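You operate a simulated robot arm through the tools that you are given. There is no shell and no other tool. Be economical: measure what you need, move in short steps, check, and stop when the job is done.

You run a simulated two-armed robot. Do the job below in one go: nothing can be reset, and whatever is moved stays where it is left.

JOB
Hold the silver union and sand the dried glue off its flange, then brush on paste.
Fine: block and brush go back. Set down upright: sanding block, brush. A coat counts when it lies all over at full strength: go over it till it gets no stronger. What is to be rubbed or washed off counts as gone when no trace of it is left.

Only the result counts: the job must be done as asked and must still hold three seconds after the hand-in. Knocking over, shifting, dropping, spilling or breaking anything else fails it.

ROBOT AND FRAMES
Two 7-joint arms with fingered hands on one trunk, on a base that drives. Base frame: it is fixed to the floor where the robot stands at the start and does not move with it; the origin is under the middle of the robot, x ahead of it, y to its left, z up. Lengths are in m, angles in degrees, forces in N, time in s.
The left shoulder is at the start at [0.042, 0.174, 1.121], the right one opposite. With the tool pointing down near the work surface each hand reaches from about 0.1 to 0.58 m from the robot's upright axis, wherever it stands, measured 20 degrees to its own side. Places, roughly: paste tin [0.5, -0.3, 0.9]. Payload 3.8 kg a hand.
The TCP of each hand is the grasp point between the finger pads, 0.026 m short of the fingertips. In the tool frame z runs along the fingers and y along their closing line. The gripper opens to 0.132 m. The gripper's body begins 0.073 m behind the TCP. The gripper is a hand of 3 fingers: y runs from the thumb to the fingers, the wrist lies at [0, 0, -0.224] in the tool frame.
Orientation is that of the tool frame in the base frame, as a unit quaternion [w, x, y, z]. With the fingers straight down and closing along the base's y, the tool's x points along the base's -x, its y along +y and its z along -z.

CONTROLS
- The arms move only by the tool play_rows. It takes "left_deltas", "right_deltas" or both (then of equal length, played together; a hand with none holds still); each is one flat list of numbers, 6 for each row, row after row: the shift along the tool's x, y, z in m, then the turn, a rotation vector about the tool's x, y, z in degrees. In form: [dx, dy, dz, rx, ry, rz, dx, dy, dz, rx, ry, rz, ...]. A call has 1 to 8 rows; each row shifts and turns the commanded pose from where the row before left it, along the tool's axes as they then stand. A row lasts 0.2 s, in which the tool goes at most 0.05 m and 8.6 degrees; a call with a longer step from one row to the next is refused whole. A pose out of reach is approached as far as the arm can. The call stops where the force on the tool passes 90 N (or 10 N more than at its start, if that is more) or the arm is blocked; 0.2 s more then pass. In this call time passes only in rows, and 0.2 s behind the last. It gives the time, the measured TCP pose, the force on the tool (base axes), the opening and the grip force at its end, in the units of the frame above (readings bear some noise), with the torque about the TCP (base axes, N m) and any sound that the robot's microphone picked up, and new pictures: "views" is both (left out), scene, wrist or none (wrist: the cameras of the hands that moved).
- Cameras (640 x 400 px; columns grow to the right, rows downward): "scene" is now at [0.1803, -0.0362, 1.0506]; the picture's right is [-0.44, -0.90, 0.00], its down [0.13, -0.06, -0.99] and it looks along [0.89, -0.43, 0.15] (base axes); focal length 214 px, centre (320, 200). "left" rides on the left gripper at [-0.062, 0.003, -0.092] in its tool frame; the picture's right is [-0.05, -1.00, 0.00], its down [0.83, -0.04, -0.56] and it looks along [0.55, -0.03, 0.83] (tool axes); focal length 230 px, centre (320, 200). "right" rides on the right gripper at [0.061, 0.003, -0.092] in its tool frame; the picture's right is [-0.05, 1.00, 0.00], its down [-0.83, -0.04, -0.55] and it looks along [-0.55, -0.03, 0.83] (tool axes); focal length 230 px, centre (320, 200). There is no depth. A picture from a camera that has moved, and an enlarged one, comes with that camera's place and axes in the base frame and with its lens.
- move_column(by): slides the trunk up (or, below 0, down) by that many m; the arms and the scene camera ride with it, the base frame stays. It gives what a move gives, with no picture.
- steer(legs): drives the robot by 1 to 6 legs, each [ahead, left, turn to the left] in m, m and degrees, along the robot's own axes; the way and the turn of a leg run together, so that a leg with both is an arc; at most 1.5 m and 180 degrees a leg. The arms and the cameras ride along, it lands a little off, and it stops where it bumps. It gives what a move gives, and a new picture of the scene camera.
- curl_fingers(finger1, finger2, thumb_bend, hand): sets how far each is bent, from 0 (flat) to 100 (curled in); at 30 the hand is open as for a grip, at 70 the pads meet at the TCP. One left out holds its place. A second passes; each finger stops where it meets its share of the squeeze, and holds until it gets a number again. It is the only way to open and close the hand. It gives what a move gives, with no picture; readings hold the bend of each and the force on the fingers (four entries, about 0 where the hand has none), thumb and palm.
- head_to(pan, tilt): turns the head with the scene camera to pan (to the left, within 60 degrees either way) and tilt (down, from -29 to 69), counted from straight ahead of the robot. It gives what a move gives, and a new picture of the scene camera.
- close_up(camera, box): a new picture of the part [left, top, right, bottom] of that camera's present view, enlarged. It takes no simulated time.
- sign_off(): hands the job in; it is judged then, once.

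Work in short steps. Places have to be worked out from the pictures, the camera data and where the tool is seen: move nearer, look again, correct. Check each grasp and each placing, and mend what went wrong. You have 120 turns and 260 pictures in all, those below and enlarged ones among them. Open the grippers and draw the arms clear of the work before you hand the job in, unless the task says otherwise.

The tools are called after "Emit:" as a command line: name --argument value ..., lists and objects as JSON in quotes. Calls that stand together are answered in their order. play_rows: Moves the arms, as the interface text tells. Its arguments: {"type":"object","properties":{"left_deltas":{"type":"array"},"right_deltas":{"type":"array"},"views":{"type":"string","enum":["both","scene","wrist","none"]}},"required":[]} The other tools are called the same way: move_column (by) slides the trunk up or down; curl_fingers (finger1, finger2, thumb_bend, hand) moves the fingers one by one; steer (legs) drives the base; head_to (pan, tilt) turns the head that bears the scene camera; close_up (camera, box) takes an enlarged picture of a part of a camera's view; sign_off () hands the job in.

At the start:

```text
t: 0.0
left_tool_pos: [0.4386, 0.0305, 1.0005]
left_ee_rot: [-0.001, 0.0, 1.0, 0.001]
left_force: [-0.2, -0.4, -0.8]
left_ft_torque: [-0.03, 0.03, 0.01]
left_finger_gap: 0.1318
left_finger_force: 0.0
left_shape: jaw
left_bend: [30.0, 30.0, 30.0]
left_finger forces: [0.1, 0.0, 0.0, 0.0, 0.0, 0.0]
right_tool_pos: [0.3208, -0.3006, 1.3001]
right_ee_rot: [0.001, 0.0, 1.0, 0.0]
right_force: [0.3, 0.0, 0.5]
right_ft_torque: [0.0, 0.01, 0.01]
right_finger_gap: 0.1321
right_finger_force: 0.0
right_shape: jaw
right_bend: [30.0, 30.0, 30.0]
right_finger forces: [0.0, 0.0, 0.0, 0.0, 0.1, 0.0]
trunk travel left (down, up): [-0.425, 0.057]
robot x, y, heading: [-0.0004, 0.0034, -0.3]
head pan, tilt: [-25.9, -8.5]
```

scene: 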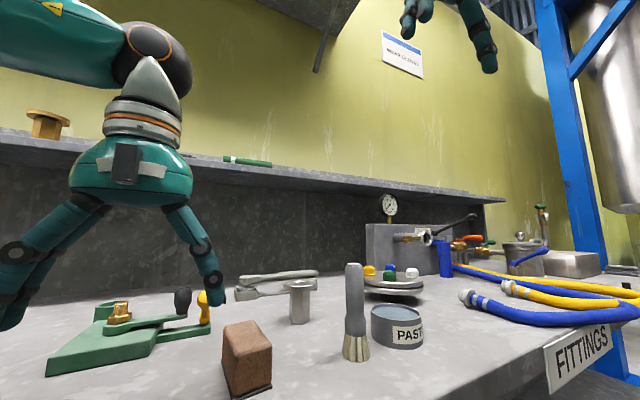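
right: 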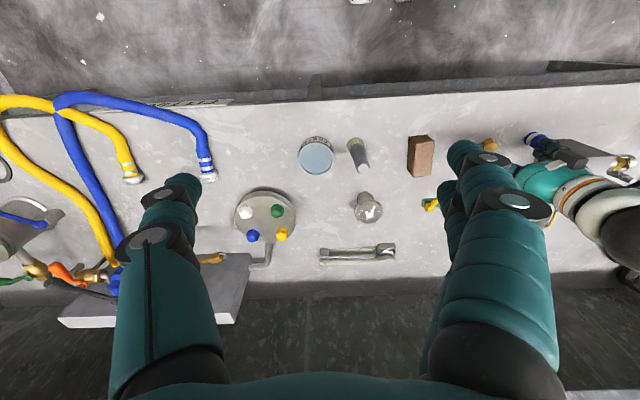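
left: 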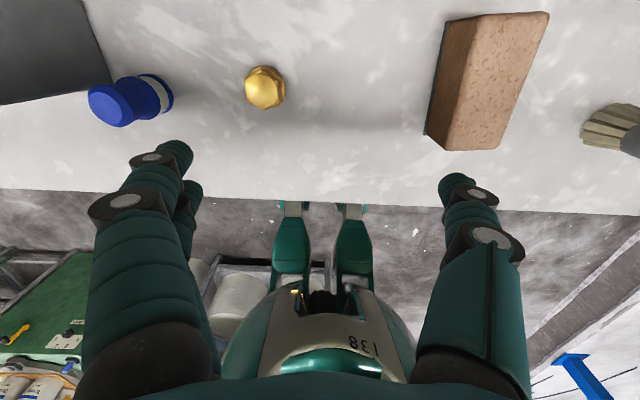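

I see the likely silver union (scene ~300,300), the sanding block, the brush standing by the paste tin. I'll tilt the head for a better look.

Emit:
head_to --pan -25 --tilt 35

Emit:
close_up --camera "right" --box '[220, 110, 500, 285]'

```text
t: 1.1
left_tool_pos: [0.4376, 0.0315, 0.9996]
left_ee_rot: [-0.001, 0.0, 1.0, 0.0]
left_force: [0.7, -0.5, 0.7]
left_ft_torque: [-0.02, -0.01, -0.03]
left_finger_gap: 0.132
left_finger_force: 0.1
left_shape: jaw
left_bend: [30.0, 30.0, 30.0]
left_finger forces: [0.1, 0.0, 0.1, 0.1, 0.0, 0.1]
right_tool_pos: [0.3198, -0.3006, 1.3009]
right_ee_rot: [0.0, 0.001, 1.0, 0.0]
right_force: [-0.4, 0.1, -0.4]
right_ft_torque: [0.01, 0.01, -0.02]
right_finger_gap: 0.1318
right_finger_force: 0.1
right_shape: jaw
right_bend: [30.0, 30.0, 30.0]
right_finger forces: [0.0, 0.0, 0.1, 0.0, 0.0, 0.0]
trunk travel left (down, up): [-0.425, 0.057]
robot x, y, heading: [0.0053, 0.0005, -0.1]
head pan, tilt: [-25.0, 35.0]
camera scene: at [0.1834, -0.0361, 0.9815], right [-0.42, -0.91, 0.0], down [-0.52, 0.24, -0.82], along [0.74, -0.35, -0.57], focal length 214 px, centre (320, 200)
```

scene: 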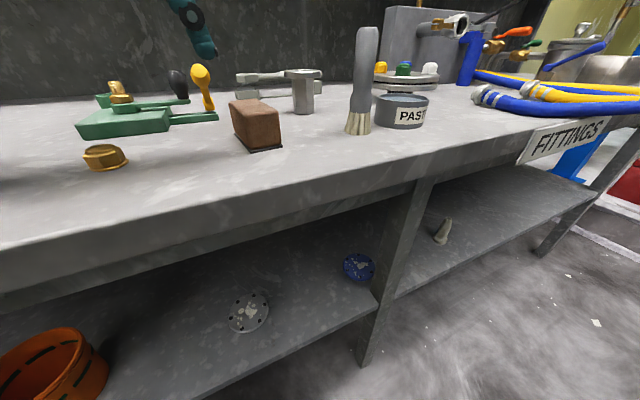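

```text
2.29 times, centred on (360, 198) of right
camera zoom: at [0.2591, -0.2982, 1.3938], right [0.05, 1.0, 0.0], down [0.83, -0.04, 0.56], along [0.56, -0.03, -0.83], focal length 526 px, centre (229, 206)
```

zoom: 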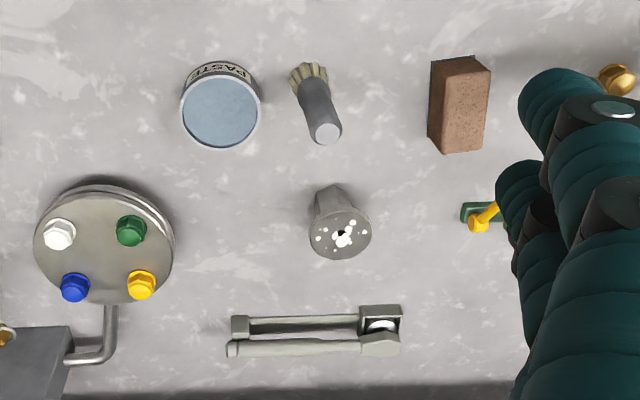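

Let me enlarge candidate unions and the block/brush.

Emit:
close_up --camera "scene" --box '[220, 20, 460, 170]'

Emit:
close_up --camera "scene" --box '[200, 210, 480, 385]'

Emit:
close_up --camera "scene" --box '[60, 50, 260, 175]'

```text
2.67 times, centred on (340, 95) of scene
camera zoom: at [0.1834, -0.0361, 0.9815], right [-0.42, -0.91, 0.0], down [-0.52, 0.24, -0.82], along [0.74, -0.35, -0.57], focal length 572 px, centre (267, 480)
```

zoom: 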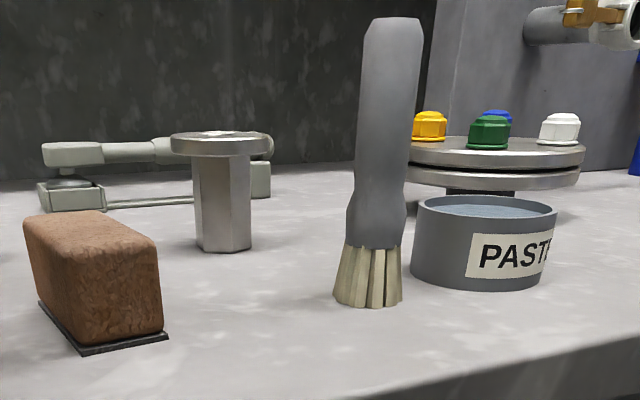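

```text
2.29 times, centred on (340, 298) of scene
camera zoom: at [0.1834, -0.0361, 0.9815], right [-0.42, -0.91, 0.0], down [-0.52, 0.24, -0.82], along [0.74, -0.35, -0.57], focal length 490 px, centre (274, -23)
```

zoom: 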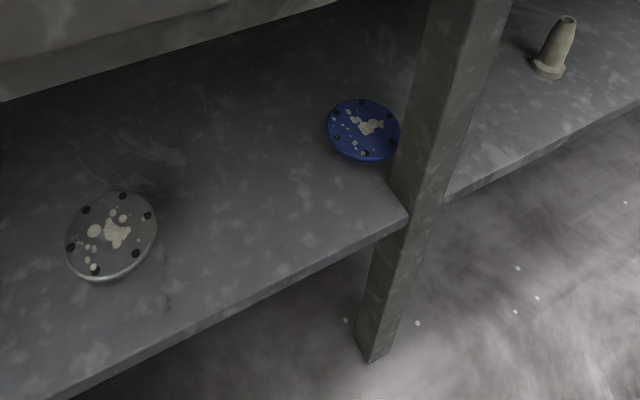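

```text
3.20 times, centred on (160, 112) of scene
camera zoom: at [0.1834, -0.0361, 0.9815], right [-0.42, -0.91, 0.0], down [-0.52, 0.24, -0.82], along [0.74, -0.35, -0.57], focal length 686 px, centre (832, 480)
```

zoom: 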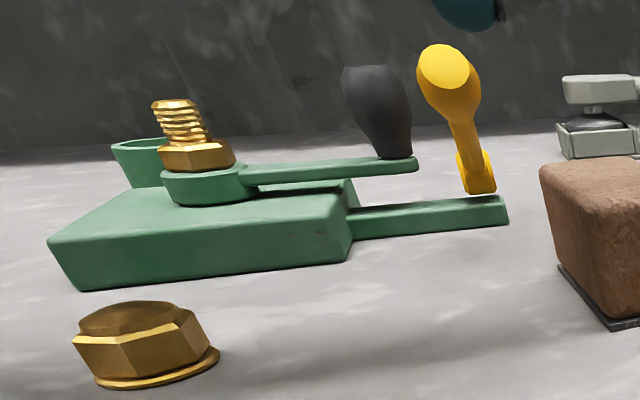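

Union: upright on a hex stem, flange top at about (0.605,-0.198,0.949); block near (0.468,-0.092), brush near (0.454,-0.228), tin near (0.466,-0.318), table z≈0.882. I'll move the left hand aside and bring the right one above the block.

Emit:
play_rows --left_deltas '[0.01, 0.034, -0.024, 0, 0, 0, 0.01, 0.034, -0.024, 0, 0, 0, 0.01, 0.034, -0.024, 0, 0, 0, 0.01, 0.034, -0.024, 0, 0, 0, 0.01, 0.034, -0.024, 0, 0, 0, 0, 0, 0, 0, 0, 0, 0, 0, 0, 0, 0, 0]' --right_deltas '[-0.02, 0.0297, 0.0257, 0, 0, 0, -0.02, 0.0297, 0.0257, 0, 0, 0, -0.02, 0.0297, 0.0257, 0, 0, 0, -0.02, 0.0297, 0.0257, 0, 0, 0, -0.02, 0.0297, 0.0257, 0, 0, 0, -0.02, 0.0297, 0.0257, 0, 0, 0, -0.02, 0.0297, 0.0257, 0, 0, 0]' --views "wrist"

Emit:
head_to --pan 0 --tilt 60

```text
t: 2.7
left_tool_pos: [0.3878, 0.2018, 1.1194]
left_ee_rot: [0.0, 0.0, 1.0, 0.0]
left_force: [0.2, 0.6, -0.3]
left_ft_torque: [-0.02, 0.02, 0.01]
left_finger_gap: 0.1318
left_finger_force: 0.0
left_shape: jaw
left_bend: [30.0, 30.0, 30.0]
left_finger forces: [0.0, 0.1, 0.0, 0.1, 0.0, 0.0]
right_tool_pos: [0.4144, -0.1798, 1.1789]
right_ee_rot: [0.001, 0.001, 1.0, 0.0]
right_force: [0.0, 0.3, -0.2]
right_ft_torque: [0.03, -0.02, -0.02]
right_finger_gap: 0.1319
right_finger_force: 0.1
right_shape: jaw
right_bend: [30.0, 30.0, 30.0]
right_finger forces: [0.0, 0.0, 0.0, 0.0, 0.0, 0.0]
right hand out of reach, approached as far as the arm can: row 5, 6, 7
trunk travel left (down, up): [-0.425, 0.057]
robot x, y, heading: [0.0021, 0.0011, -0.1]
head pan, tilt: [-25.0, 35.0]
camera right: at [0.3526, -0.1769, 1.2718], right [0.05, 1.0, 0.0], down [0.83, -0.05, 0.56], along [0.56, -0.03, -0.83], focal length 230 px, centre (320, 200)
camera left: at [0.4503, 0.2044, 1.2116], right [0.05, -1.0, 0.0], down [-0.83, -0.04, 0.56], along [-0.55, -0.03, -0.83], focal length 230 px, centre (320, 200)
```

right: 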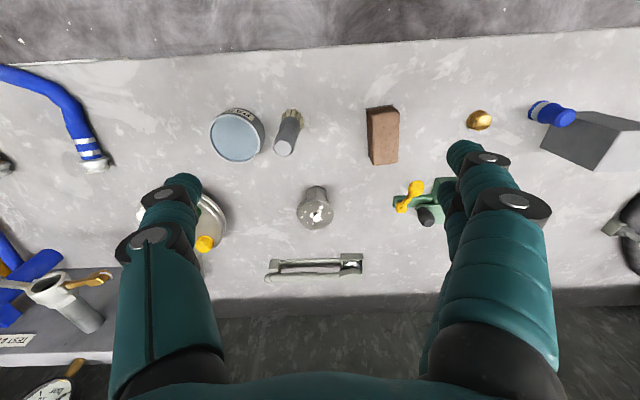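
left: 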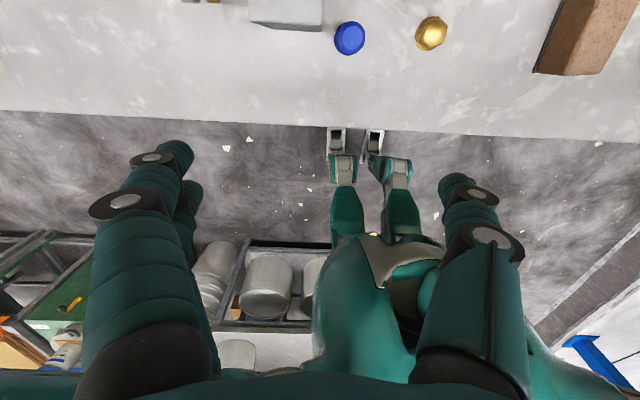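

```text
t: 3.6
left_tool_pos: [0.3872, 0.201, 1.1195]
left_ee_rot: [0.0, 0.0, 1.0, -0.001]
left_force: [-0.4, -1.0, 0.6]
left_ft_torque: [0.0, -0.01, 0.03]
left_finger_gap: 0.132
left_finger_force: 0.1
left_shape: jaw
left_bend: [30.0, 30.0, 30.0]
left_finger forces: [0.0, 0.1, 0.1, 0.0, 0.0, 0.1]
right_tool_pos: [0.4138, -0.1789, 1.1799]
right_ee_rot: [0.002, 0.0, 1.0, 0.0]
right_force: [-0.1, -0.4, -0.1]
right_ft_torque: [-0.01, 0.02, 0.01]
right_finger_gap: 0.132
right_finger_force: 0.0
right_shape: jaw
right_bend: [30.0, 30.0, 30.0]
right_finger forces: [0.0, 0.0, 0.0, 0.1, 0.0, 0.1]
trunk travel left (down, up): [-0.425, 0.057]
robot x, y, heading: [0.0026, 0.0027, -0.3]
head pan, tilt: [0.0, 60.0]
camera scene: at [0.1703, 0.001, 0.9472], right [0.0, -1.0, 0.0], down [-0.87, 0.0, -0.5], along [0.5, 0.0, -0.87], focal length 214 px, centre (320, 200)
```

scene: 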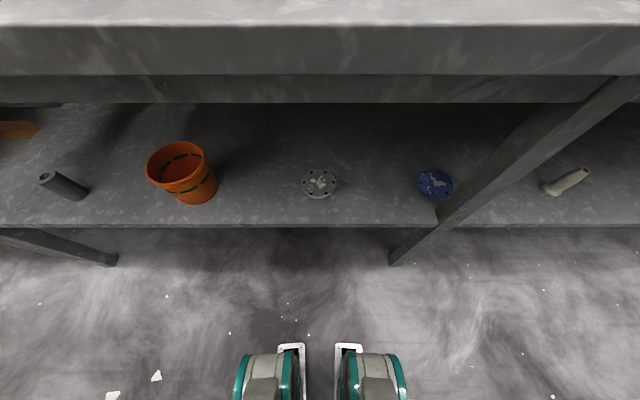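

Right reach is short here, and there's clear room (feet front x≈0.10, bench edge ≈0.36). I'll drive forward 0.15 m with hands high above everything.

Emit:
steer --legs '[[0.15, 0, 0]]'

Emit:
close_up --camera "right" --box '[0, 0, 640, 400]'

```text
t: 5.0
left_tool_pos: [0.5402, 0.2006, 1.1209]
left_ee_rot: [0.0, 0.001, 1.0, 0.0]
left_force: [0.3, 0.8, 0.1]
left_ft_torque: [0.0, 0.01, -0.03]
left_finger_gap: 0.1319
left_finger_force: 0.1
left_shape: jaw
left_bend: [30.0, 30.0, 30.0]
left_finger forces: [0.0, 0.1, 0.1, 0.0, 0.0, 0.1]
right_tool_pos: [0.5653, -0.1802, 1.1788]
right_ee_rot: [0.001, 0.002, 1.0, 0.0]
right_force: [0.4, -0.2, 0.1]
right_ft_torque: [-0.03, 0.0, 0.03]
right_finger_gap: 0.1317
right_finger_force: 0.1
right_shape: jaw
right_bend: [30.0, 30.0, 30.0]
right_finger forces: [0.1, 0.0, 0.0, 0.0, 0.0, 0.0]
trunk travel left (down, up): [-0.425, 0.057]
robot x, y, heading: [0.1516, 0.001, -0.1]
head pan, tilt: [0.0, 60.0]
camera scene: at [0.3218, 0.0007, 0.9472], right [0.0, -1.0, 0.0], down [-0.87, 0.0, -0.5], along [0.5, 0.0, -0.87], focal length 214 px, centre (320, 200)
```

scene: 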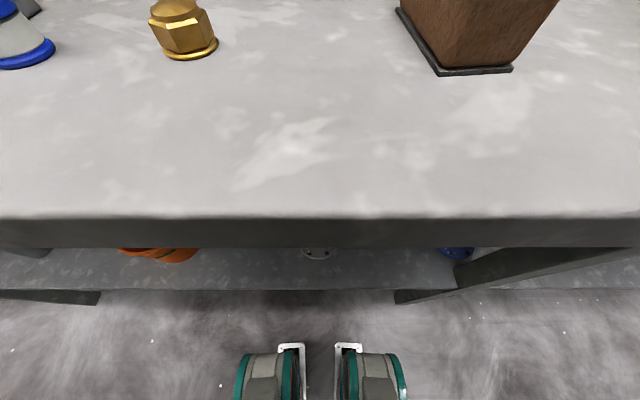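

```text
1.00 times, centred on (320, 200) of right (not enlarged: the box is as wide or as high as the picture)
camera zoom: at [0.5035, -0.1775, 1.2721], right [0.06, 1.0, 0.0], down [0.83, -0.05, 0.56], along [0.56, -0.03, -0.83], focal length 230 px, centre (320, 200)
```

zoom: 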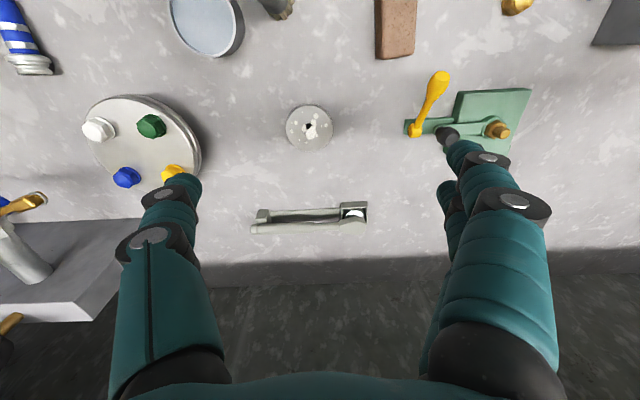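

Now I bring the right hand over the block and aim the head to it.

Emit:
play_rows --right_deltas '[0.026, 0.0225, 0.02, 0, 0, 0, 0.026, 0.0225, 0.02, 0, 0, 0, 0.026, 0.0225, 0.02, 0, 0, 0, 0.026, 0.0225, 0.02, 0, 0, 0]' --views "wrist"

Emit:
head_to --pan -32 --tilt 20

```text
t: 6.0
left_tool_pos: [0.539, 0.2001, 1.1197]
left_ee_rot: [0.001, 0.0, 1.0, 0.0]
left_force: [-0.5, -0.3, 0.1]
left_ft_torque: [-0.02, -0.01, 0.01]
left_finger_gap: 0.1317
left_finger_force: 0.0
left_shape: jaw
left_bend: [30.0, 30.0, 30.0]
left_finger forces: [0.1, 0.0, 0.0, 0.0, 0.0, 0.0]
right_tool_pos: [0.4769, -0.119, 1.1135]
right_ee_rot: [0.003, 0.003, 1.0, 0.004]
right_force: [-0.4, 0.3, 0.3]
right_ft_torque: [-0.03, -0.01, -0.03]
right_finger_gap: 0.1316
right_finger_force: 0.0
right_shape: jaw
right_bend: [30.0, 30.0, 30.0]
right_finger forces: [0.1, 0.0, 0.0, 0.1, 0.0, 0.0]
right hand out of reach, approached as far as the arm can: row 2, 3, 4
trunk travel left (down, up): [-0.425, 0.057]
robot x, y, heading: [0.15, 0.0009, 0.1]
head pan, tilt: [0.0, 60.0]
camera right: at [0.4154, -0.118, 1.2063], right [0.06, 1.0, 0.01], down [0.83, -0.05, 0.56], along [0.56, -0.03, -0.83], focal length 230 px, centre (320, 200)
```

right: 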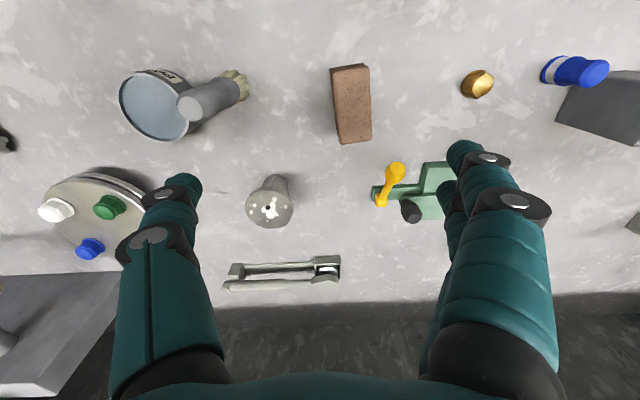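

```text
t: 7.0
left_tool_pos: [0.5397, 0.2011, 1.1194]
left_ee_rot: [-0.001, 0.001, 1.0, 0.0]
left_force: [-0.1, 0.1, 0.1]
left_ft_torque: [0.01, 0.02, -0.03]
left_finger_gap: 0.1322
left_finger_force: 0.1
left_shape: jaw
left_bend: [30.0, 30.0, 30.0]
left_finger forces: [0.0, 0.1, 0.0, 0.0, 0.0, 0.0]
right_tool_pos: [0.4782, -0.1212, 1.1145]
right_ee_rot: [0.001, 0.003, 1.0, 0.003]
right_force: [0.3, -0.1, -0.1]
right_ft_torque: [-0.01, -0.01, -0.02]
right_finger_gap: 0.1317
right_finger_force: 0.0
right_shape: jaw
right_bend: [30.0, 30.0, 30.0]
right_finger forces: [0.0, 0.1, 0.0, 0.0, 0.0, 0.1]
trunk travel left (down, up): [-0.425, 0.057]
robot x, y, heading: [0.151, 0.003, -0.1]
head pan, tilt: [-32.0, 20.0]
camera scene: at [0.3338, -0.0486, 1.0052], right [-0.53, -0.85, 0.0], down [-0.29, 0.18, -0.94], along [0.8, -0.5, -0.34], focal length 214 px, centre (320, 200)
```

scene: 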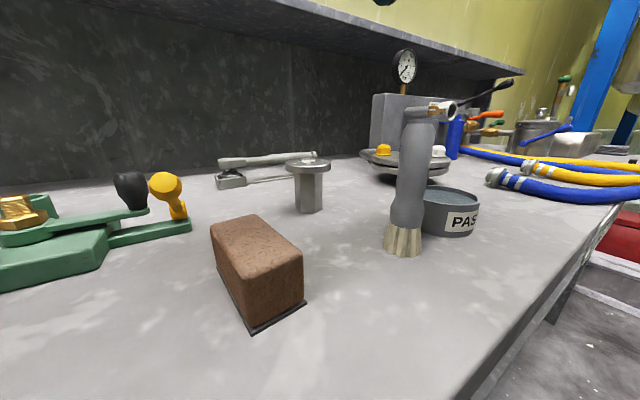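

Block centre ≈(0.478,-0.082), top ≈0.927, long side along x. I'll step lower toward it, where reach should be better.

Emit:
play_rows --right_deltas '[0, 0.01, 0.04, 0, 0, 0, 0, 0.014, 0.035, 0, 0, 0, 0, 0.015, 0.035, 0, 0, 0]' --views "both"

```text
t: 7.8
left_tool_pos: [0.5413, 0.1997, 1.1179]
left_ee_rot: [0.0, 0.0, 1.0, 0.0]
left_force: [-1.2, 0.5, -0.1]
left_ft_torque: [-0.03, 0.03, -0.03]
left_finger_gap: 0.1321
left_finger_force: 0.0
left_shape: jaw
left_bend: [30.0, 30.0, 30.0]
left_finger forces: [0.0, 0.1, 0.0, 0.0, 0.0, 0.1]
right_tool_pos: [0.501, -0.1324, 1.025]
right_ee_rot: [0.0, 0.001, 1.0, 0.001]
right_force: [0.1, 0.0, -0.1]
right_ft_torque: [0.02, -0.01, -0.01]
right_finger_gap: 0.1319
right_finger_force: 0.1
right_shape: jaw
right_bend: [30.0, 30.0, 30.0]
right_finger forces: [0.1, 0.0, 0.0, 0.0, 0.0, 0.0]
right hand out of reach, approached as far as the arm can: row 1, 2, 3
trunk travel left (down, up): [-0.425, 0.057]
robot x, y, heading: [0.1514, -0.002, -0.3]
head pan, tilt: [-32.0, 20.0]
camera scene: at [0.3345, -0.049, 1.0051], right [-0.53, -0.85, 0.0], down [-0.29, 0.18, -0.94], along [0.8, -0.5, -0.34], focal length 214 px, centre (320, 200)
camera right: at [0.4391, -0.1297, 1.1173], right [0.05, 1.0, 0.0], down [0.83, -0.05, 0.56], along [0.56, -0.03, -0.83], focal length 230 px, centre (320, 200)
```

scene: 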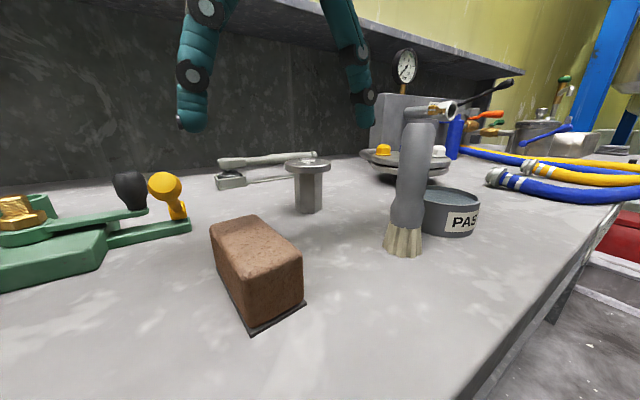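
right: 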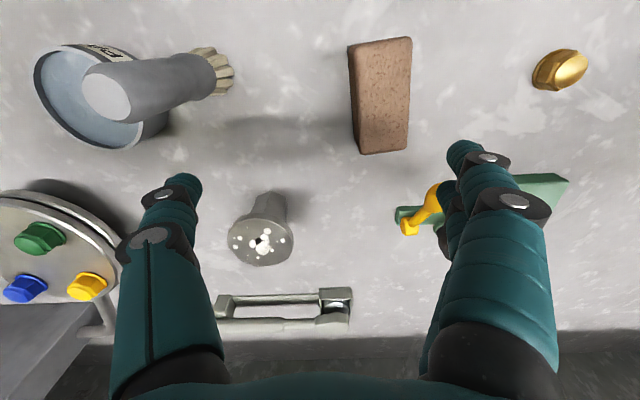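

The right arm is folded too tightly here. I'll raise the hand, then back the base off 0.08 m.

Emit:
play_rows --right_deltas '[0, 0, -0.04, 0, 0, 0, 0, 0, -0.04, 0, 0, 0]' --views "none"

Emit:
steer --legs '[[-0.08, 0, 0]]'

```text
t: 8.4
left_tool_pos: [0.54, 0.1996, 1.1197]
left_ee_rot: [0.0, 0.001, 1.0, 0.0]
left_force: [0.8, 0.9, 0.0]
left_ft_torque: [0.02, 0.03, 0.0]
left_finger_gap: 0.1318
left_finger_force: 0.1
left_shape: jaw
left_bend: [30.0, 30.0, 30.0]
left_finger forces: [0.1, 0.0, 0.0, 0.1, 0.0, 0.0]
right_tool_pos: [0.4987, -0.1337, 1.1047]
right_ee_rot: [0.0, 0.002, 1.0, 0.0]
right_force: [-0.4, -0.1, -1.3]
right_ft_torque: [0.03, -0.01, -0.02]
right_finger_gap: 0.1319
right_finger_force: 0.0
right_shape: jaw
right_bend: [30.0, 30.0, 30.0]
right_finger forces: [0.1, 0.0, 0.0, 0.0, 0.0, 0.0]
trunk travel left (down, up): [-0.425, 0.057]
robot x, y, heading: [0.154, -0.001, -0.3]
head pan, tilt: [-32.0, 20.0]
```

```text
t: 9.5
left_tool_pos: [0.4619, 0.2002, 1.1207]
left_ee_rot: [0.001, 0.001, 1.0, 0.0]
left_force: [0.4, 0.1, -0.3]
left_ft_torque: [-0.03, -0.01, -0.02]
left_finger_gap: 0.1318
left_finger_force: 0.0
left_shape: jaw
left_bend: [30.0, 30.0, 30.0]
left_finger forces: [0.0, 0.1, 0.0, 0.0, 0.1, 0.0]
right_tool_pos: [0.4197, -0.1327, 1.1048]
right_ee_rot: [0.002, 0.002, 1.0, 0.0]
right_force: [-0.3, 0.3, 0.4]
right_ft_torque: [-0.01, -0.01, 0.0]
right_finger_gap: 0.1319
right_finger_force: 0.0
right_shape: jaw
right_bend: [30.0, 30.0, 30.0]
right_finger forces: [0.0, 0.0, 0.0, 0.0, 0.0, 0.1]
trunk travel left (down, up): [-0.425, 0.057]
robot x, y, heading: [0.075, 0.0007, -0.1]
head pan, tilt: [-32.0, 20.0]
camera scene: at [0.2546, -0.0486, 1.0053], right [-0.53, -0.85, 0.0], down [-0.29, 0.18, -0.94], along [0.8, -0.5, -0.34], focal length 214 px, centre (320, 200)
```

scene: 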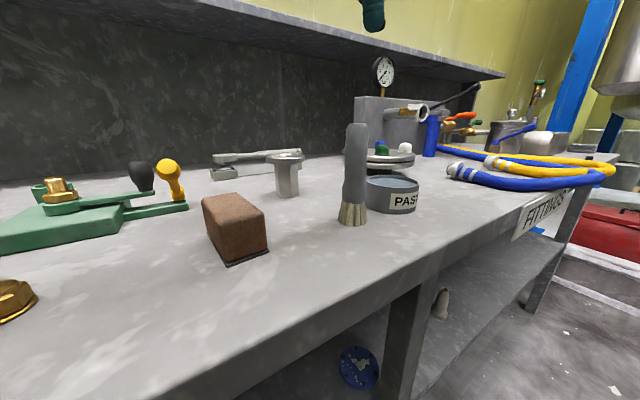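

Now move to above the block: (0.478,-0.082, 1.02).

Emit:
play_rows --right_deltas '[-0.02, 0.0125, 0.02, 0, 0, 0, -0.02, 0.0125, 0.02, 0, 0, 0, -0.018, 0.0125, 0.02, 0, 0, 0, 0, 0.0125, 0.025, 0, 0, 0]' --views "both"

```text
t: 10.5
left_tool_pos: [0.461, 0.2013, 1.1188]
left_ee_rot: [0.0, 0.0, 1.0, 0.0]
left_force: [-0.6, -0.2, 0.1]
left_ft_torque: [0.0, -0.01, 0.01]
left_finger_gap: 0.132
left_finger_force: 0.1
left_shape: jaw
left_bend: [30.0, 30.0, 30.0]
left_finger forces: [0.0, 0.1, 0.1, 0.1, 0.1, 0.0]
right_tool_pos: [0.4433, -0.1369, 1.0897]
right_ee_rot: [0.001, 0.002, 1.0, 0.001]
right_force: [-0.3, -0.6, -0.2]
right_ft_torque: [-0.02, -0.01, -0.01]
right_finger_gap: 0.1318
right_finger_force: 0.0
right_shape: jaw
right_bend: [30.0, 30.0, 30.0]
right_finger forces: [0.1, 0.0, 0.0, 0.0, 0.0, 0.1]
right hand out of reach, approached as far as the arm can: row 1, 2, 3, 4
trunk travel left (down, up): [-0.425, 0.057]
robot x, y, heading: [0.0721, -0.0006, -0.0]
head pan, tilt: [-32.0, 20.0]
camera scene: at [0.255, -0.0487, 1.0053], right [-0.53, -0.85, 0.0], down [-0.29, 0.18, -0.94], along [0.8, -0.5, -0.34], focal length 214 px, centre (320, 200)
camera right: at [0.3812, -0.1343, 1.1829], right [0.06, 1.0, 0.0], down [0.83, -0.05, 0.56], along [0.56, -0.03, -0.83], focal length 230 px, centre (320, 200)
```

scene: 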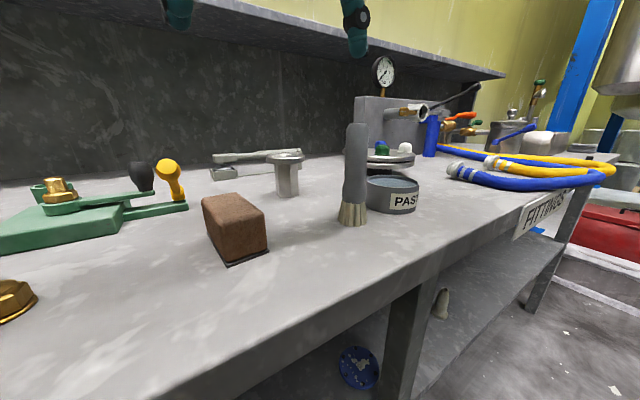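
right: 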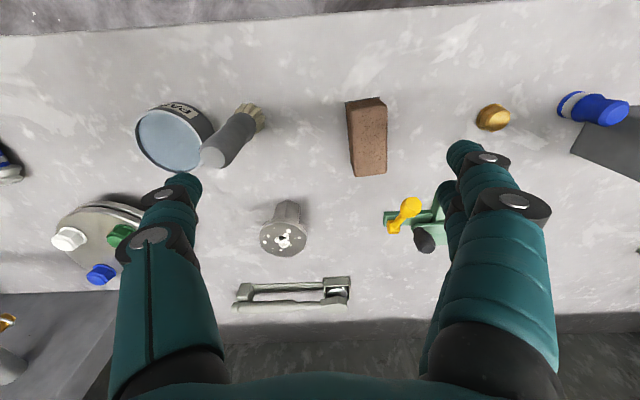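

Inward reach is limited, so I'll shift the base 0.1 m to the left so the block sits in front of the right shoulder.

Emit:
steer --legs '[[0, 0.1, 0]]'

Emit:
play_rows --right_deltas '[-0.015, -0.022, 0.01, 0, 0, 0, -0.015, -0.022, 0.02, 0, 0, 0, 0, 0, 0.03, 0, 0, 0]' --views "both"

```text
t: 12.1
left_tool_pos: [0.4622, 0.3012, 1.1188]
left_ee_rot: [0.0, 0.002, 1.0, 0.0]
left_force: [0.1, -0.9, -0.3]
left_ft_torque: [-0.01, -0.02, -0.01]
left_finger_gap: 0.132
left_finger_force: 0.0
left_shape: jaw
left_bend: [30.0, 30.0, 30.0]
left_finger forces: [0.0, 0.0, 0.0, 0.0, 0.0, 0.0]
right_tool_pos: [0.444, -0.0351, 1.0899]
right_ee_rot: [0.001, 0.004, 1.0, 0.0]
right_force: [0.5, 0.4, 0.0]
right_ft_torque: [-0.02, 0.0, -0.02]
right_finger_gap: 0.1318
right_finger_force: 0.2
right_shape: jaw
right_bend: [30.0, 30.0, 30.0]
right_finger forces: [0.0, 0.0, 0.1, 0.0, 0.0, 0.0]
trunk travel left (down, up): [-0.425, 0.057]
robot x, y, heading: [0.0738, 0.1044, -0.2]
head pan, tilt: [-32.0, 20.0]
camera scene: at [0.2553, 0.0529, 1.0053], right [-0.53, -0.85, 0.0], down [-0.29, 0.18, -0.94], along [0.8, -0.5, -0.34], focal length 214 px, centre (320, 200)
```

scene: 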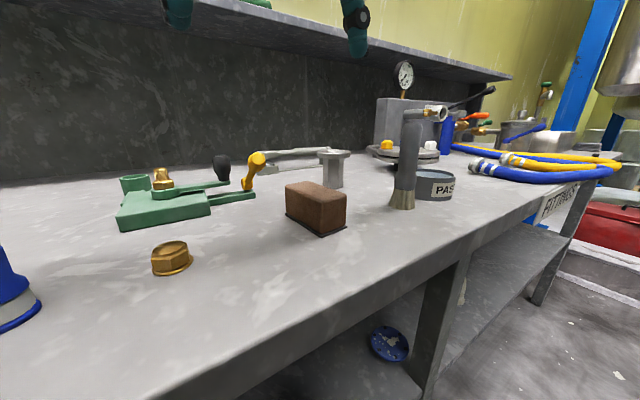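

```text
t: 12.9
left_tool_pos: [0.4621, 0.3019, 1.12]
left_ee_rot: [0.0, 0.001, 1.0, 0.0]
left_force: [0.4, -0.6, -0.1]
left_ft_torque: [0.0, 0.01, 0.01]
left_finger_gap: 0.1318
left_finger_force: 0.1
left_shape: jaw
left_bend: [30.0, 30.0, 30.0]
left_finger forces: [0.1, 0.0, 0.0, 0.0, 0.0, 0.0]
right_tool_pos: [0.4737, -0.0807, 1.0305]
right_ee_rot: [0.001, 0.002, 1.0, 0.0]
right_force: [-0.4, 0.6, 0.3]
right_ft_torque: [-0.01, -0.01, 0.05]
right_finger_gap: 0.1318
right_finger_force: 0.1
right_shape: jaw
right_bend: [30.0, 30.0, 30.0]
right_finger forces: [0.0, 0.1, 0.1, 0.0, 0.0, 0.0]
trunk travel left (down, up): [-0.425, 0.057]
robot x, y, heading: [0.0764, 0.0984, -0.1]
head pan, tilt: [-32.0, 20.0]
camera scene: at [0.2555, 0.0528, 1.0052], right [-0.53, -0.85, 0.0], down [-0.29, 0.18, -0.94], along [0.8, -0.5, -0.34], focal length 214 px, centre (320, 200)
camera right: at [0.4116, -0.0774, 1.1232], right [0.06, 1.0, 0.0], down [0.83, -0.05, 0.56], along [0.56, -0.03, -0.83], focal length 230 px, centre (320, 200)
```

scene: 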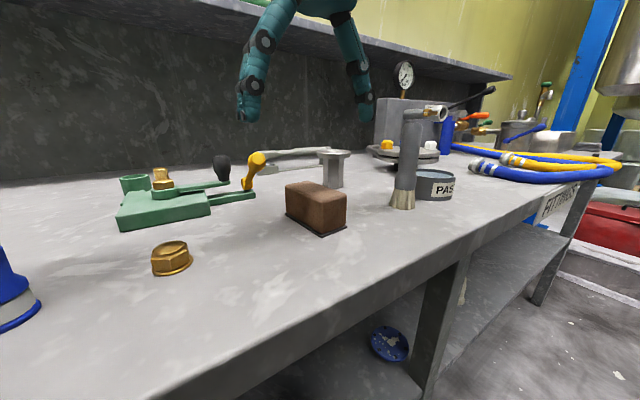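
right: 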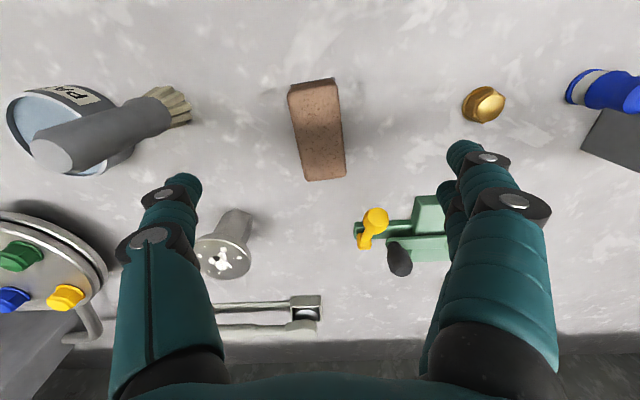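

Block centre (0.479,-0.081), yaw ≈+4.5°. I align and descend part way, then check clearance to the yellow handle.

Emit:
play_rows --right_deltas '[-0.004, 0, 0.02, 0, 0, -4.5, 0, 0, 0.03, 0, 0, 0, 0, 0, 0.01, 0, 0, 0]' --views "both"

```text
t: 13.7
left_tool_pos: [0.462, 0.3026, 1.1201]
left_ee_rot: [0.0, 0.002, 1.0, 0.001]
left_force: [0.6, 0.6, 0.0]
left_ft_torque: [-0.01, 0.0, 0.02]
left_finger_gap: 0.1321
left_finger_force: 0.1
left_shape: jaw
left_bend: [30.0, 30.0, 30.0]
left_finger forces: [0.1, 0.0, 0.0, 0.1, 0.1, 0.1]
right_tool_pos: [0.4773, -0.0795, 0.9693]
right_ee_rot: [0.0, -0.037, 0.999, 0.001]
right_force: [-0.6, 0.4, -0.5]
right_ft_torque: [-0.01, 0.0, -0.01]
right_finger_gap: 0.1316
right_finger_force: 0.2
right_shape: jaw
right_bend: [30.0, 30.0, 30.0]
right_finger forces: [0.0, 0.0, 0.0, 0.0, 0.0, 0.0]
trunk travel left (down, up): [-0.425, 0.057]
robot x, y, heading: [0.0689, 0.099, -0.2]
head pan, tilt: [-32.0, 20.0]
camera scene: at [0.2552, 0.0527, 1.0053], right [-0.53, -0.85, 0.0], down [-0.29, 0.18, -0.94], along [0.8, -0.5, -0.34], focal length 214 px, centre (320, 200)
camera right: at [0.4152, -0.0817, 1.0623], right [-0.02, 1.0, 0.0], down [0.83, 0.02, 0.56], along [0.56, 0.01, -0.83], focal length 230 px, centre (320, 200)
```

scene: 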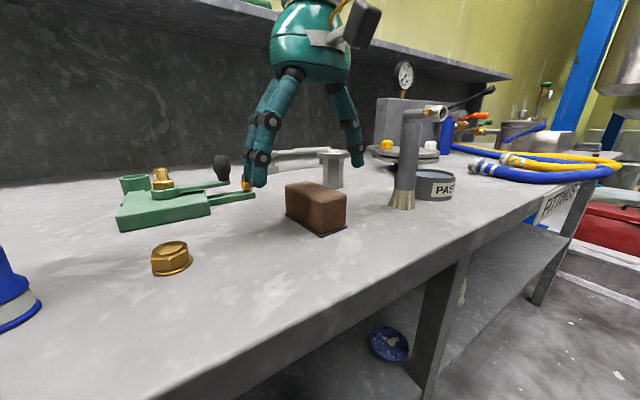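
right: 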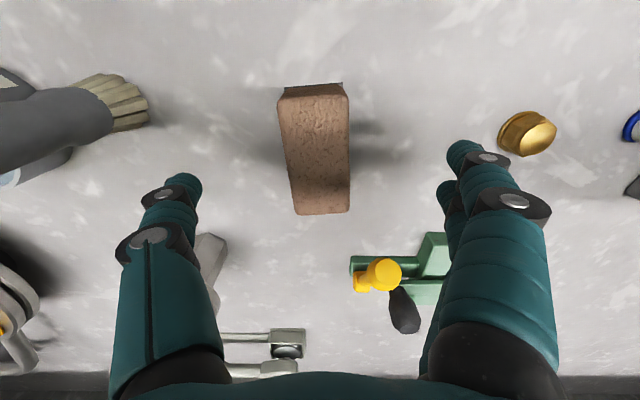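

Bulb of the handle is at about (0.541,-0.033,0.959), giving ~2 cm clearance. I descend to z≈0.918.

Emit:
play_rows --right_deltas '[0.003, 0, 0.025, 0, 0, 0, 0, 0, 0.025, 0, 0, 0]' --views "none"

Emit:
curl_fingers --hand "right" --finger1 70 --finger2 70 --thumb_bend 70

Emit:
close_up --camera "right" --box '[0, 0, 640, 400]'

Emit:
close_up --camera "scene" --box '[200, 100, 440, 250]'

```text
t: 14.3
left_tool_pos: [0.462, 0.3001, 1.1201]
left_ee_rot: [0.0, 0.002, 1.0, 0.0]
left_force: [0.1, -0.6, -0.1]
left_ft_torque: [0.02, 0.0, 0.0]
left_finger_gap: 0.1318
left_finger_force: 0.1
left_shape: jaw
left_bend: [30.0, 30.0, 30.0]
left_finger forces: [0.1, 0.0, 0.0, 0.0, 0.0, 0.1]
right_tool_pos: [0.4742, -0.0798, 0.9188]
right_ee_rot: [0.001, -0.037, 0.999, 0.001]
right_force: [1.0, -0.4, 0.7]
right_ft_torque: [0.04, -0.01, -0.01]
right_finger_gap: 0.132
right_finger_force: 0.1
right_shape: jaw
right_bend: [30.0, 30.0, 30.0]
right_finger forces: [0.0, 0.1, 0.1, 0.0, 0.0, 0.1]
trunk travel left (down, up): [-0.425, 0.057]
robot x, y, heading: [0.0694, 0.1012, -0.2]
head pan, tilt: [-32.0, 20.0]
```

```text
t: 15.3
left_tool_pos: [0.4625, 0.3011, 1.1198]
left_ee_rot: [0.0, 0.001, 1.0, 0.0]
left_force: [-0.5, 0.7, 0.2]
left_ft_torque: [-0.01, 0.02, 0.0]
left_finger_gap: 0.1321
left_finger_force: 0.2
left_shape: jaw
left_bend: [30.0, 30.0, 30.0]
left_finger forces: [0.1, 0.0, 0.1, 0.1, 0.0, 0.0]
right_tool_pos: [0.4736, -0.0794, 0.9197]
right_ee_rot: [0.001, -0.037, 0.999, 0.0]
right_force: [-0.5, 0.0, 0.6]
right_ft_torque: [-0.02, 0.0, 0.03]
right_finger_gap: 0.0398
right_finger_force: 15.5
right_shape: fingers
right_bend: [60.0, 60.0, 63.0]
right_finger forces: [7.9, 8.0, 0.0, 0.0, 16.1, 0.0]
trunk travel left (down, up): [-0.425, 0.057]
robot x, y, heading: [0.0719, 0.0997, -0.2]
head pan, tilt: [-32.0, 20.0]
```

```text
1.00 times, centred on (320, 200) of right (not enlarged: the box is as wide or as high as the picture)
camera zoom: at [0.4124, -0.0817, 1.0126], right [-0.02, 1.0, 0.0], down [0.83, 0.02, 0.56], along [0.56, 0.01, -0.83], focal length 230 px, centre (320, 200)
```

zoom: 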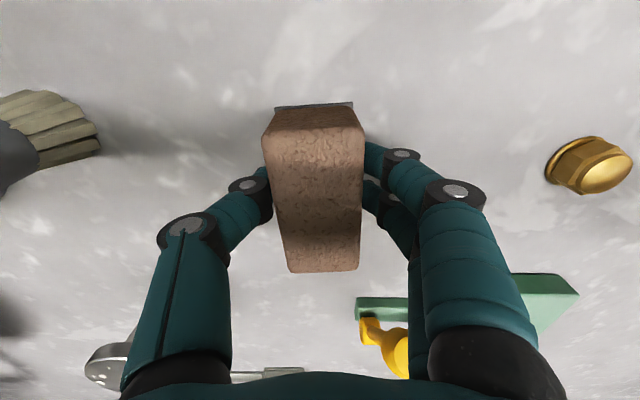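

```text
2.67 times, centred on (320, 175) of scene
camera zoom: at [0.2553, 0.0527, 1.0053], right [-0.53, -0.85, 0.0], down [-0.29, 0.18, -0.94], along [0.8, -0.5, -0.34], focal length 572 px, centre (320, 267)
```

zoom: 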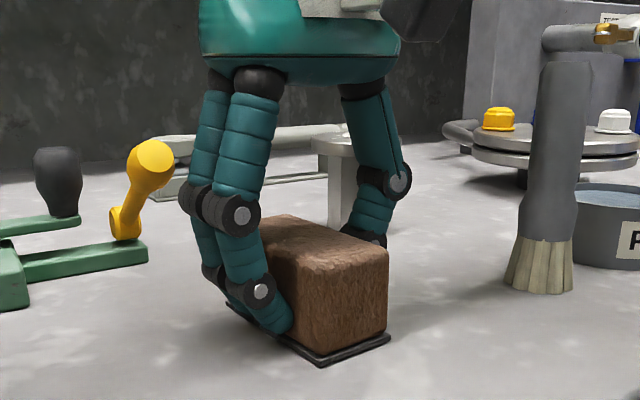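

Block is gripped at TCP (0.474,-0.0795,0.919), 15 N. I lift it well clear and drive the base back right to y≈0, slightly forward.

Emit:
play_rows --right_deltas '[0, 0, -0.03, 0, 0, 0, 0, 0, -0.045, 0, 0, 0, 0, 0, -0.045, 0, 0, 0, 0, 0, -0.045, 0, 0, 0, 0, -0.01, -0.045, 0, 0, 0]' --views "none"

Emit:
steer --legs '[[0.03, -0.1, 0]]'

```text
t: 16.5
left_tool_pos: [0.462, 0.3016, 1.119]
left_ee_rot: [0.0, 0.002, 1.0, 0.0]
left_force: [0.1, -1.0, -0.1]
left_ft_torque: [-0.02, 0.03, 0.0]
left_finger_gap: 0.1318
left_finger_force: 0.0
left_shape: jaw
left_bend: [30.0, 30.0, 30.0]
left_finger forces: [0.1, 0.1, 0.0, 0.0, 0.0, 0.1]
right_tool_pos: [0.4756, -0.092, 1.1282]
right_ee_rot: [0.001, -0.037, 0.999, 0.001]
right_force: [0.2, -0.4, -0.5]
right_ft_torque: [-0.01, 0.0, -0.03]
right_finger_gap: 0.0393
right_finger_force: 16.3
right_shape: fingers
right_bend: [60.0, 60.0, 63.0]
right_finger forces: [8.0, 8.1, 0.0, 0.0, 16.0, 0.1]
trunk travel left (down, up): [-0.425, 0.057]
robot x, y, heading: [0.0762, 0.1028, -0.2]
head pan, tilt: [-32.0, 20.0]
```

```text
t: 18.0
left_tool_pos: [0.4934, 0.2012, 1.1191]
left_ee_rot: [0.0, 0.001, 1.0, 0.0]
left_force: [1.2, 0.1, 0.1]
left_ft_torque: [-0.01, 0.01, 0.0]
left_finger_gap: 0.1319
left_finger_force: 0.0
left_shape: jaw
left_bend: [30.0, 30.0, 30.0]
left_finger forces: [0.0, 0.0, 0.0, 0.1, 0.0, 0.0]
right_tool_pos: [0.5065, -0.191, 1.1289]
right_ee_rot: [0.001, -0.038, 0.999, 0.001]
right_force: [0.6, 0.2, -0.5]
right_ft_torque: [0.04, 0.01, 0.01]
right_finger_gap: 0.0395
right_finger_force: 15.9
right_shape: fingers
right_bend: [60.0, 60.0, 63.0]
right_finger forces: [8.0, 7.9, 0.0, 0.1, 16.0, 0.1]
trunk travel left (down, up): [-0.425, 0.057]
robot x, y, heading: [0.1047, -0.001, 0.1]
head pan, tilt: [-32.0, 20.0]
camera scene: at [0.2856, -0.0478, 1.0053], right [-0.53, -0.85, 0.0], down [-0.29, 0.18, -0.94], along [0.8, -0.5, -0.34], focal length 214 px, centre (320, 200)
```

scene: 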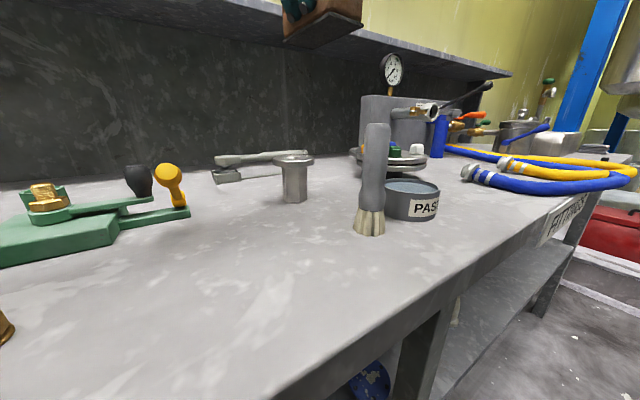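

I'll back the base to about (0.02,-0.06) to give the left arm room, moving the right hand (with block) off to the side first.

Emit:
play_rows --right_deltas '[0.02, -0.032, -0.005, 0, 0, 0, 0.02, -0.032, -0.005, 0, 0, 0, 0.01, -0.032, -0.005, 0, 0, 0]' --views "none"

Emit:
steer --legs '[[-0.085, -0.06, 0]]'

Emit:
play_rows --left_deltas '[0, 0, 0, 0, -7.78, 0, 0, 0, 0, 0, -7.78, 0, 0, 0, 0, 0, -7.78, 0, 0, 0, 0, 0, -7.78, 0, 0, 0, 0, 0, -7.78, 0, 0, 0, 0, 0, -7.78, 0, 0, 0, 0, 0, -7.78, 0, 0, 0, 0, 0, -7.78, 0]' --views "none"

```text
t: 18.8
left_tool_pos: [0.4912, 0.2006, 1.12]
left_ee_rot: [0.0, 0.001, 1.0, 0.0]
left_force: [0.1, -0.2, -0.2]
left_ft_torque: [-0.02, 0.01, -0.04]
left_finger_gap: 0.132
left_finger_force: 0.0
left_shape: jaw
left_bend: [30.0, 30.0, 30.0]
left_finger forces: [0.1, 0.0, 0.0, 0.0, 0.0, 0.0]
right_tool_pos: [0.4614, -0.2913, 1.1434]
right_ee_rot: [0.0, -0.037, 0.999, 0.0]
right_force: [0.0, 0.7, -0.5]
right_ft_torque: [0.0, -0.03, -0.01]
right_finger_gap: 0.0391
right_finger_force: 15.4
right_shape: fingers
right_bend: [60.0, 60.0, 63.0]
right_finger forces: [7.9, 7.9, 0.0, 0.0, 15.9, 0.0]
trunk travel left (down, up): [-0.425, 0.057]
robot x, y, heading: [0.1008, 0.0039, -0.0]
head pan, tilt: [-32.0, 20.0]
```

```text
t: 20.0
left_tool_pos: [0.4093, 0.1406, 1.1189]
left_ee_rot: [0.001, 0.0, 1.0, 0.0]
left_force: [0.3, 0.7, -0.7]
left_ft_torque: [0.02, 0.03, -0.01]
left_finger_gap: 0.1321
left_finger_force: 0.0
left_shape: jaw
left_bend: [30.0, 30.0, 30.0]
left_finger forces: [0.1, 0.1, 0.0, 0.1, 0.0, 0.0]
right_tool_pos: [0.3787, -0.3502, 1.1433]
right_ee_rot: [0.001, -0.037, 0.999, 0.0]
right_force: [-0.1, 0.0, -1.5]
right_ft_torque: [0.03, -0.02, -0.03]
right_finger_gap: 0.0396
right_finger_force: 15.5
right_shape: fingers
right_bend: [60.0, 60.0, 63.0]
right_finger forces: [7.9, 8.0, 0.0, 0.1, 15.9, 0.0]
trunk travel left (down, up): [-0.425, 0.057]
robot x, y, heading: [0.0184, -0.0611, 0.1]
head pan, tilt: [-32.0, 20.0]
camera scene: at [0.202, -0.108, 1.0053], right [-0.53, -0.85, 0.0], down [-0.29, 0.18, -0.94], along [0.8, -0.5, -0.34], focal length 214 px, centre (320, 200)
```

scene: 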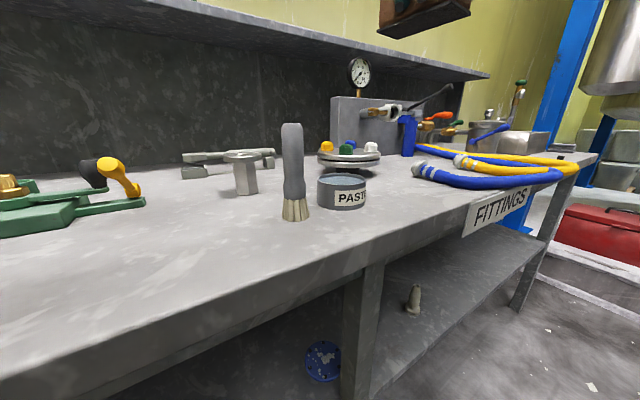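

```text
t: 21.8
left_tool_pos: [0.4531, 0.1019, 1.1614]
left_ee_rot: [0.456, -0.001, 0.89, 0.002]
left_force: [-0.3, 0.3, 0.5]
left_ft_torque: [0.01, 0.05, 0.03]
left_finger_gap: 0.1316
left_finger_force: 0.1
left_shape: jaw
left_bend: [30.0, 30.0, 30.0]
left_finger forces: [0.0, 0.0, 0.0, 0.1, 0.1, 0.0]
left hand out of reach, approached as far as the arm can: row 5, 6, 7, 8
right_tool_pos: [0.3805, -0.3531, 1.1434]
right_ee_rot: [0.001, -0.037, 0.999, 0.002]
right_force: [0.0, -0.2, 0.0]
right_ft_torque: [0.03, 0.03, 0.0]
right_finger_gap: 0.0392
right_finger_force: 16.4
right_shape: fingers
right_bend: [60.0, 60.0, 63.0]
right_finger forces: [7.9, 7.9, 0.0, 0.0, 15.9, 0.0]
trunk travel left (down, up): [-0.425, 0.057]
robot x, y, heading: [0.017, -0.0605, 0.0]
head pan, tilt: [-32.0, 20.0]
```

Pitch is at ~54° of 70°. I continue pitching and yawing while moving the left hand inward and down toward the pre-grasp pose.

Emit:
play_rows --left_deltas '[0.0136, -0.032, 0.022, 4.7, -3.2, 3.4, 0.0136, -0.032, 0.022, 4.9, -3.2, 3.1, 0.0136, -0.032, 0.022, 5.1, -3.2, 2.8, 0.0136, -0.03, 0.022, 5.2, -3.2, 2.5, 0.0136, -0.03, 0.01, 5.3, -3.2, 2.2]' --views "both"

```text
t: 23.0
left_tool_pos: [0.486, -0.0545, 1.0627]
left_ee_rot: [0.559, 0.207, 0.791, -0.138]
left_force: [-0.1, 0.4, -0.1]
left_ft_torque: [-0.01, -0.01, 0.0]
left_finger_gap: 0.1316
left_finger_force: 0.0
left_shape: jaw
left_bend: [30.0, 30.0, 30.0]
left_finger forces: [0.0, 0.0, 0.0, 0.0, 0.1, 0.0]
left hand out of reach, approached as far as the arm can: row 1, 2
right_tool_pos: [0.3792, -0.3514, 1.1431]
right_ee_rot: [0.002, -0.038, 0.999, 0.001]
right_force: [-0.4, -0.1, -0.2]
right_ft_torque: [0.0, 0.0, 0.01]
right_finger_gap: 0.0394
right_finger_force: 16.4
right_shape: fingers
right_bend: [60.0, 60.0, 63.0]
right_finger forces: [7.9, 8.1, 0.0, 0.0, 15.9, 0.1]
trunk travel left (down, up): [-0.425, 0.057]
robot x, y, heading: [0.0182, -0.0606, -0.1]
head pan, tilt: [-32.0, 20.0]
camera scene: at [0.202, -0.1081, 1.0053], right [-0.53, -0.85, 0.0], down [-0.29, 0.18, -0.94], along [0.8, -0.5, -0.34], focal length 214 px, centre (320, 200)
camera left: at [0.4294, -0.0212, 1.1514], right [-0.47, -0.88, 0.04], down [-0.72, 0.36, -0.59], along [0.51, -0.3, -0.8], focal length 230 px, centre (320, 200)
```

scene: 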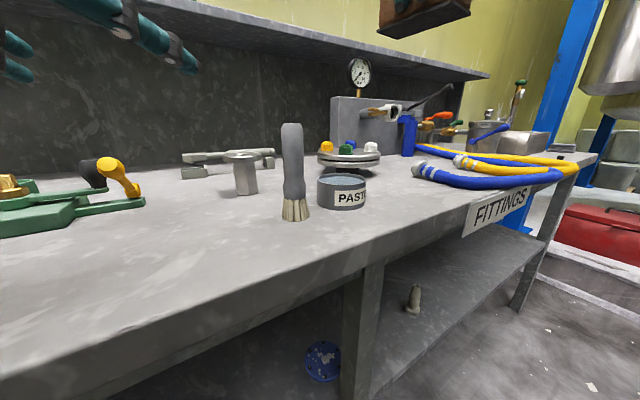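
left: 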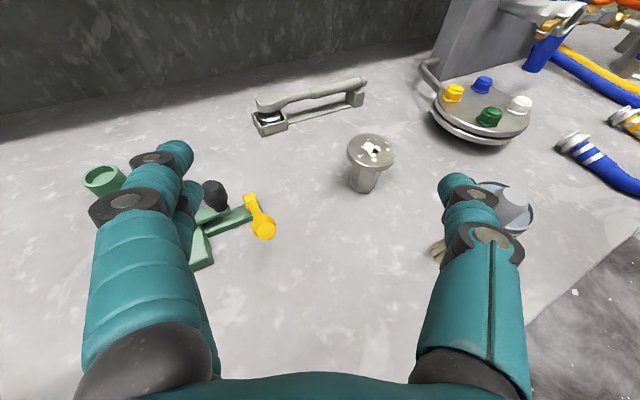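

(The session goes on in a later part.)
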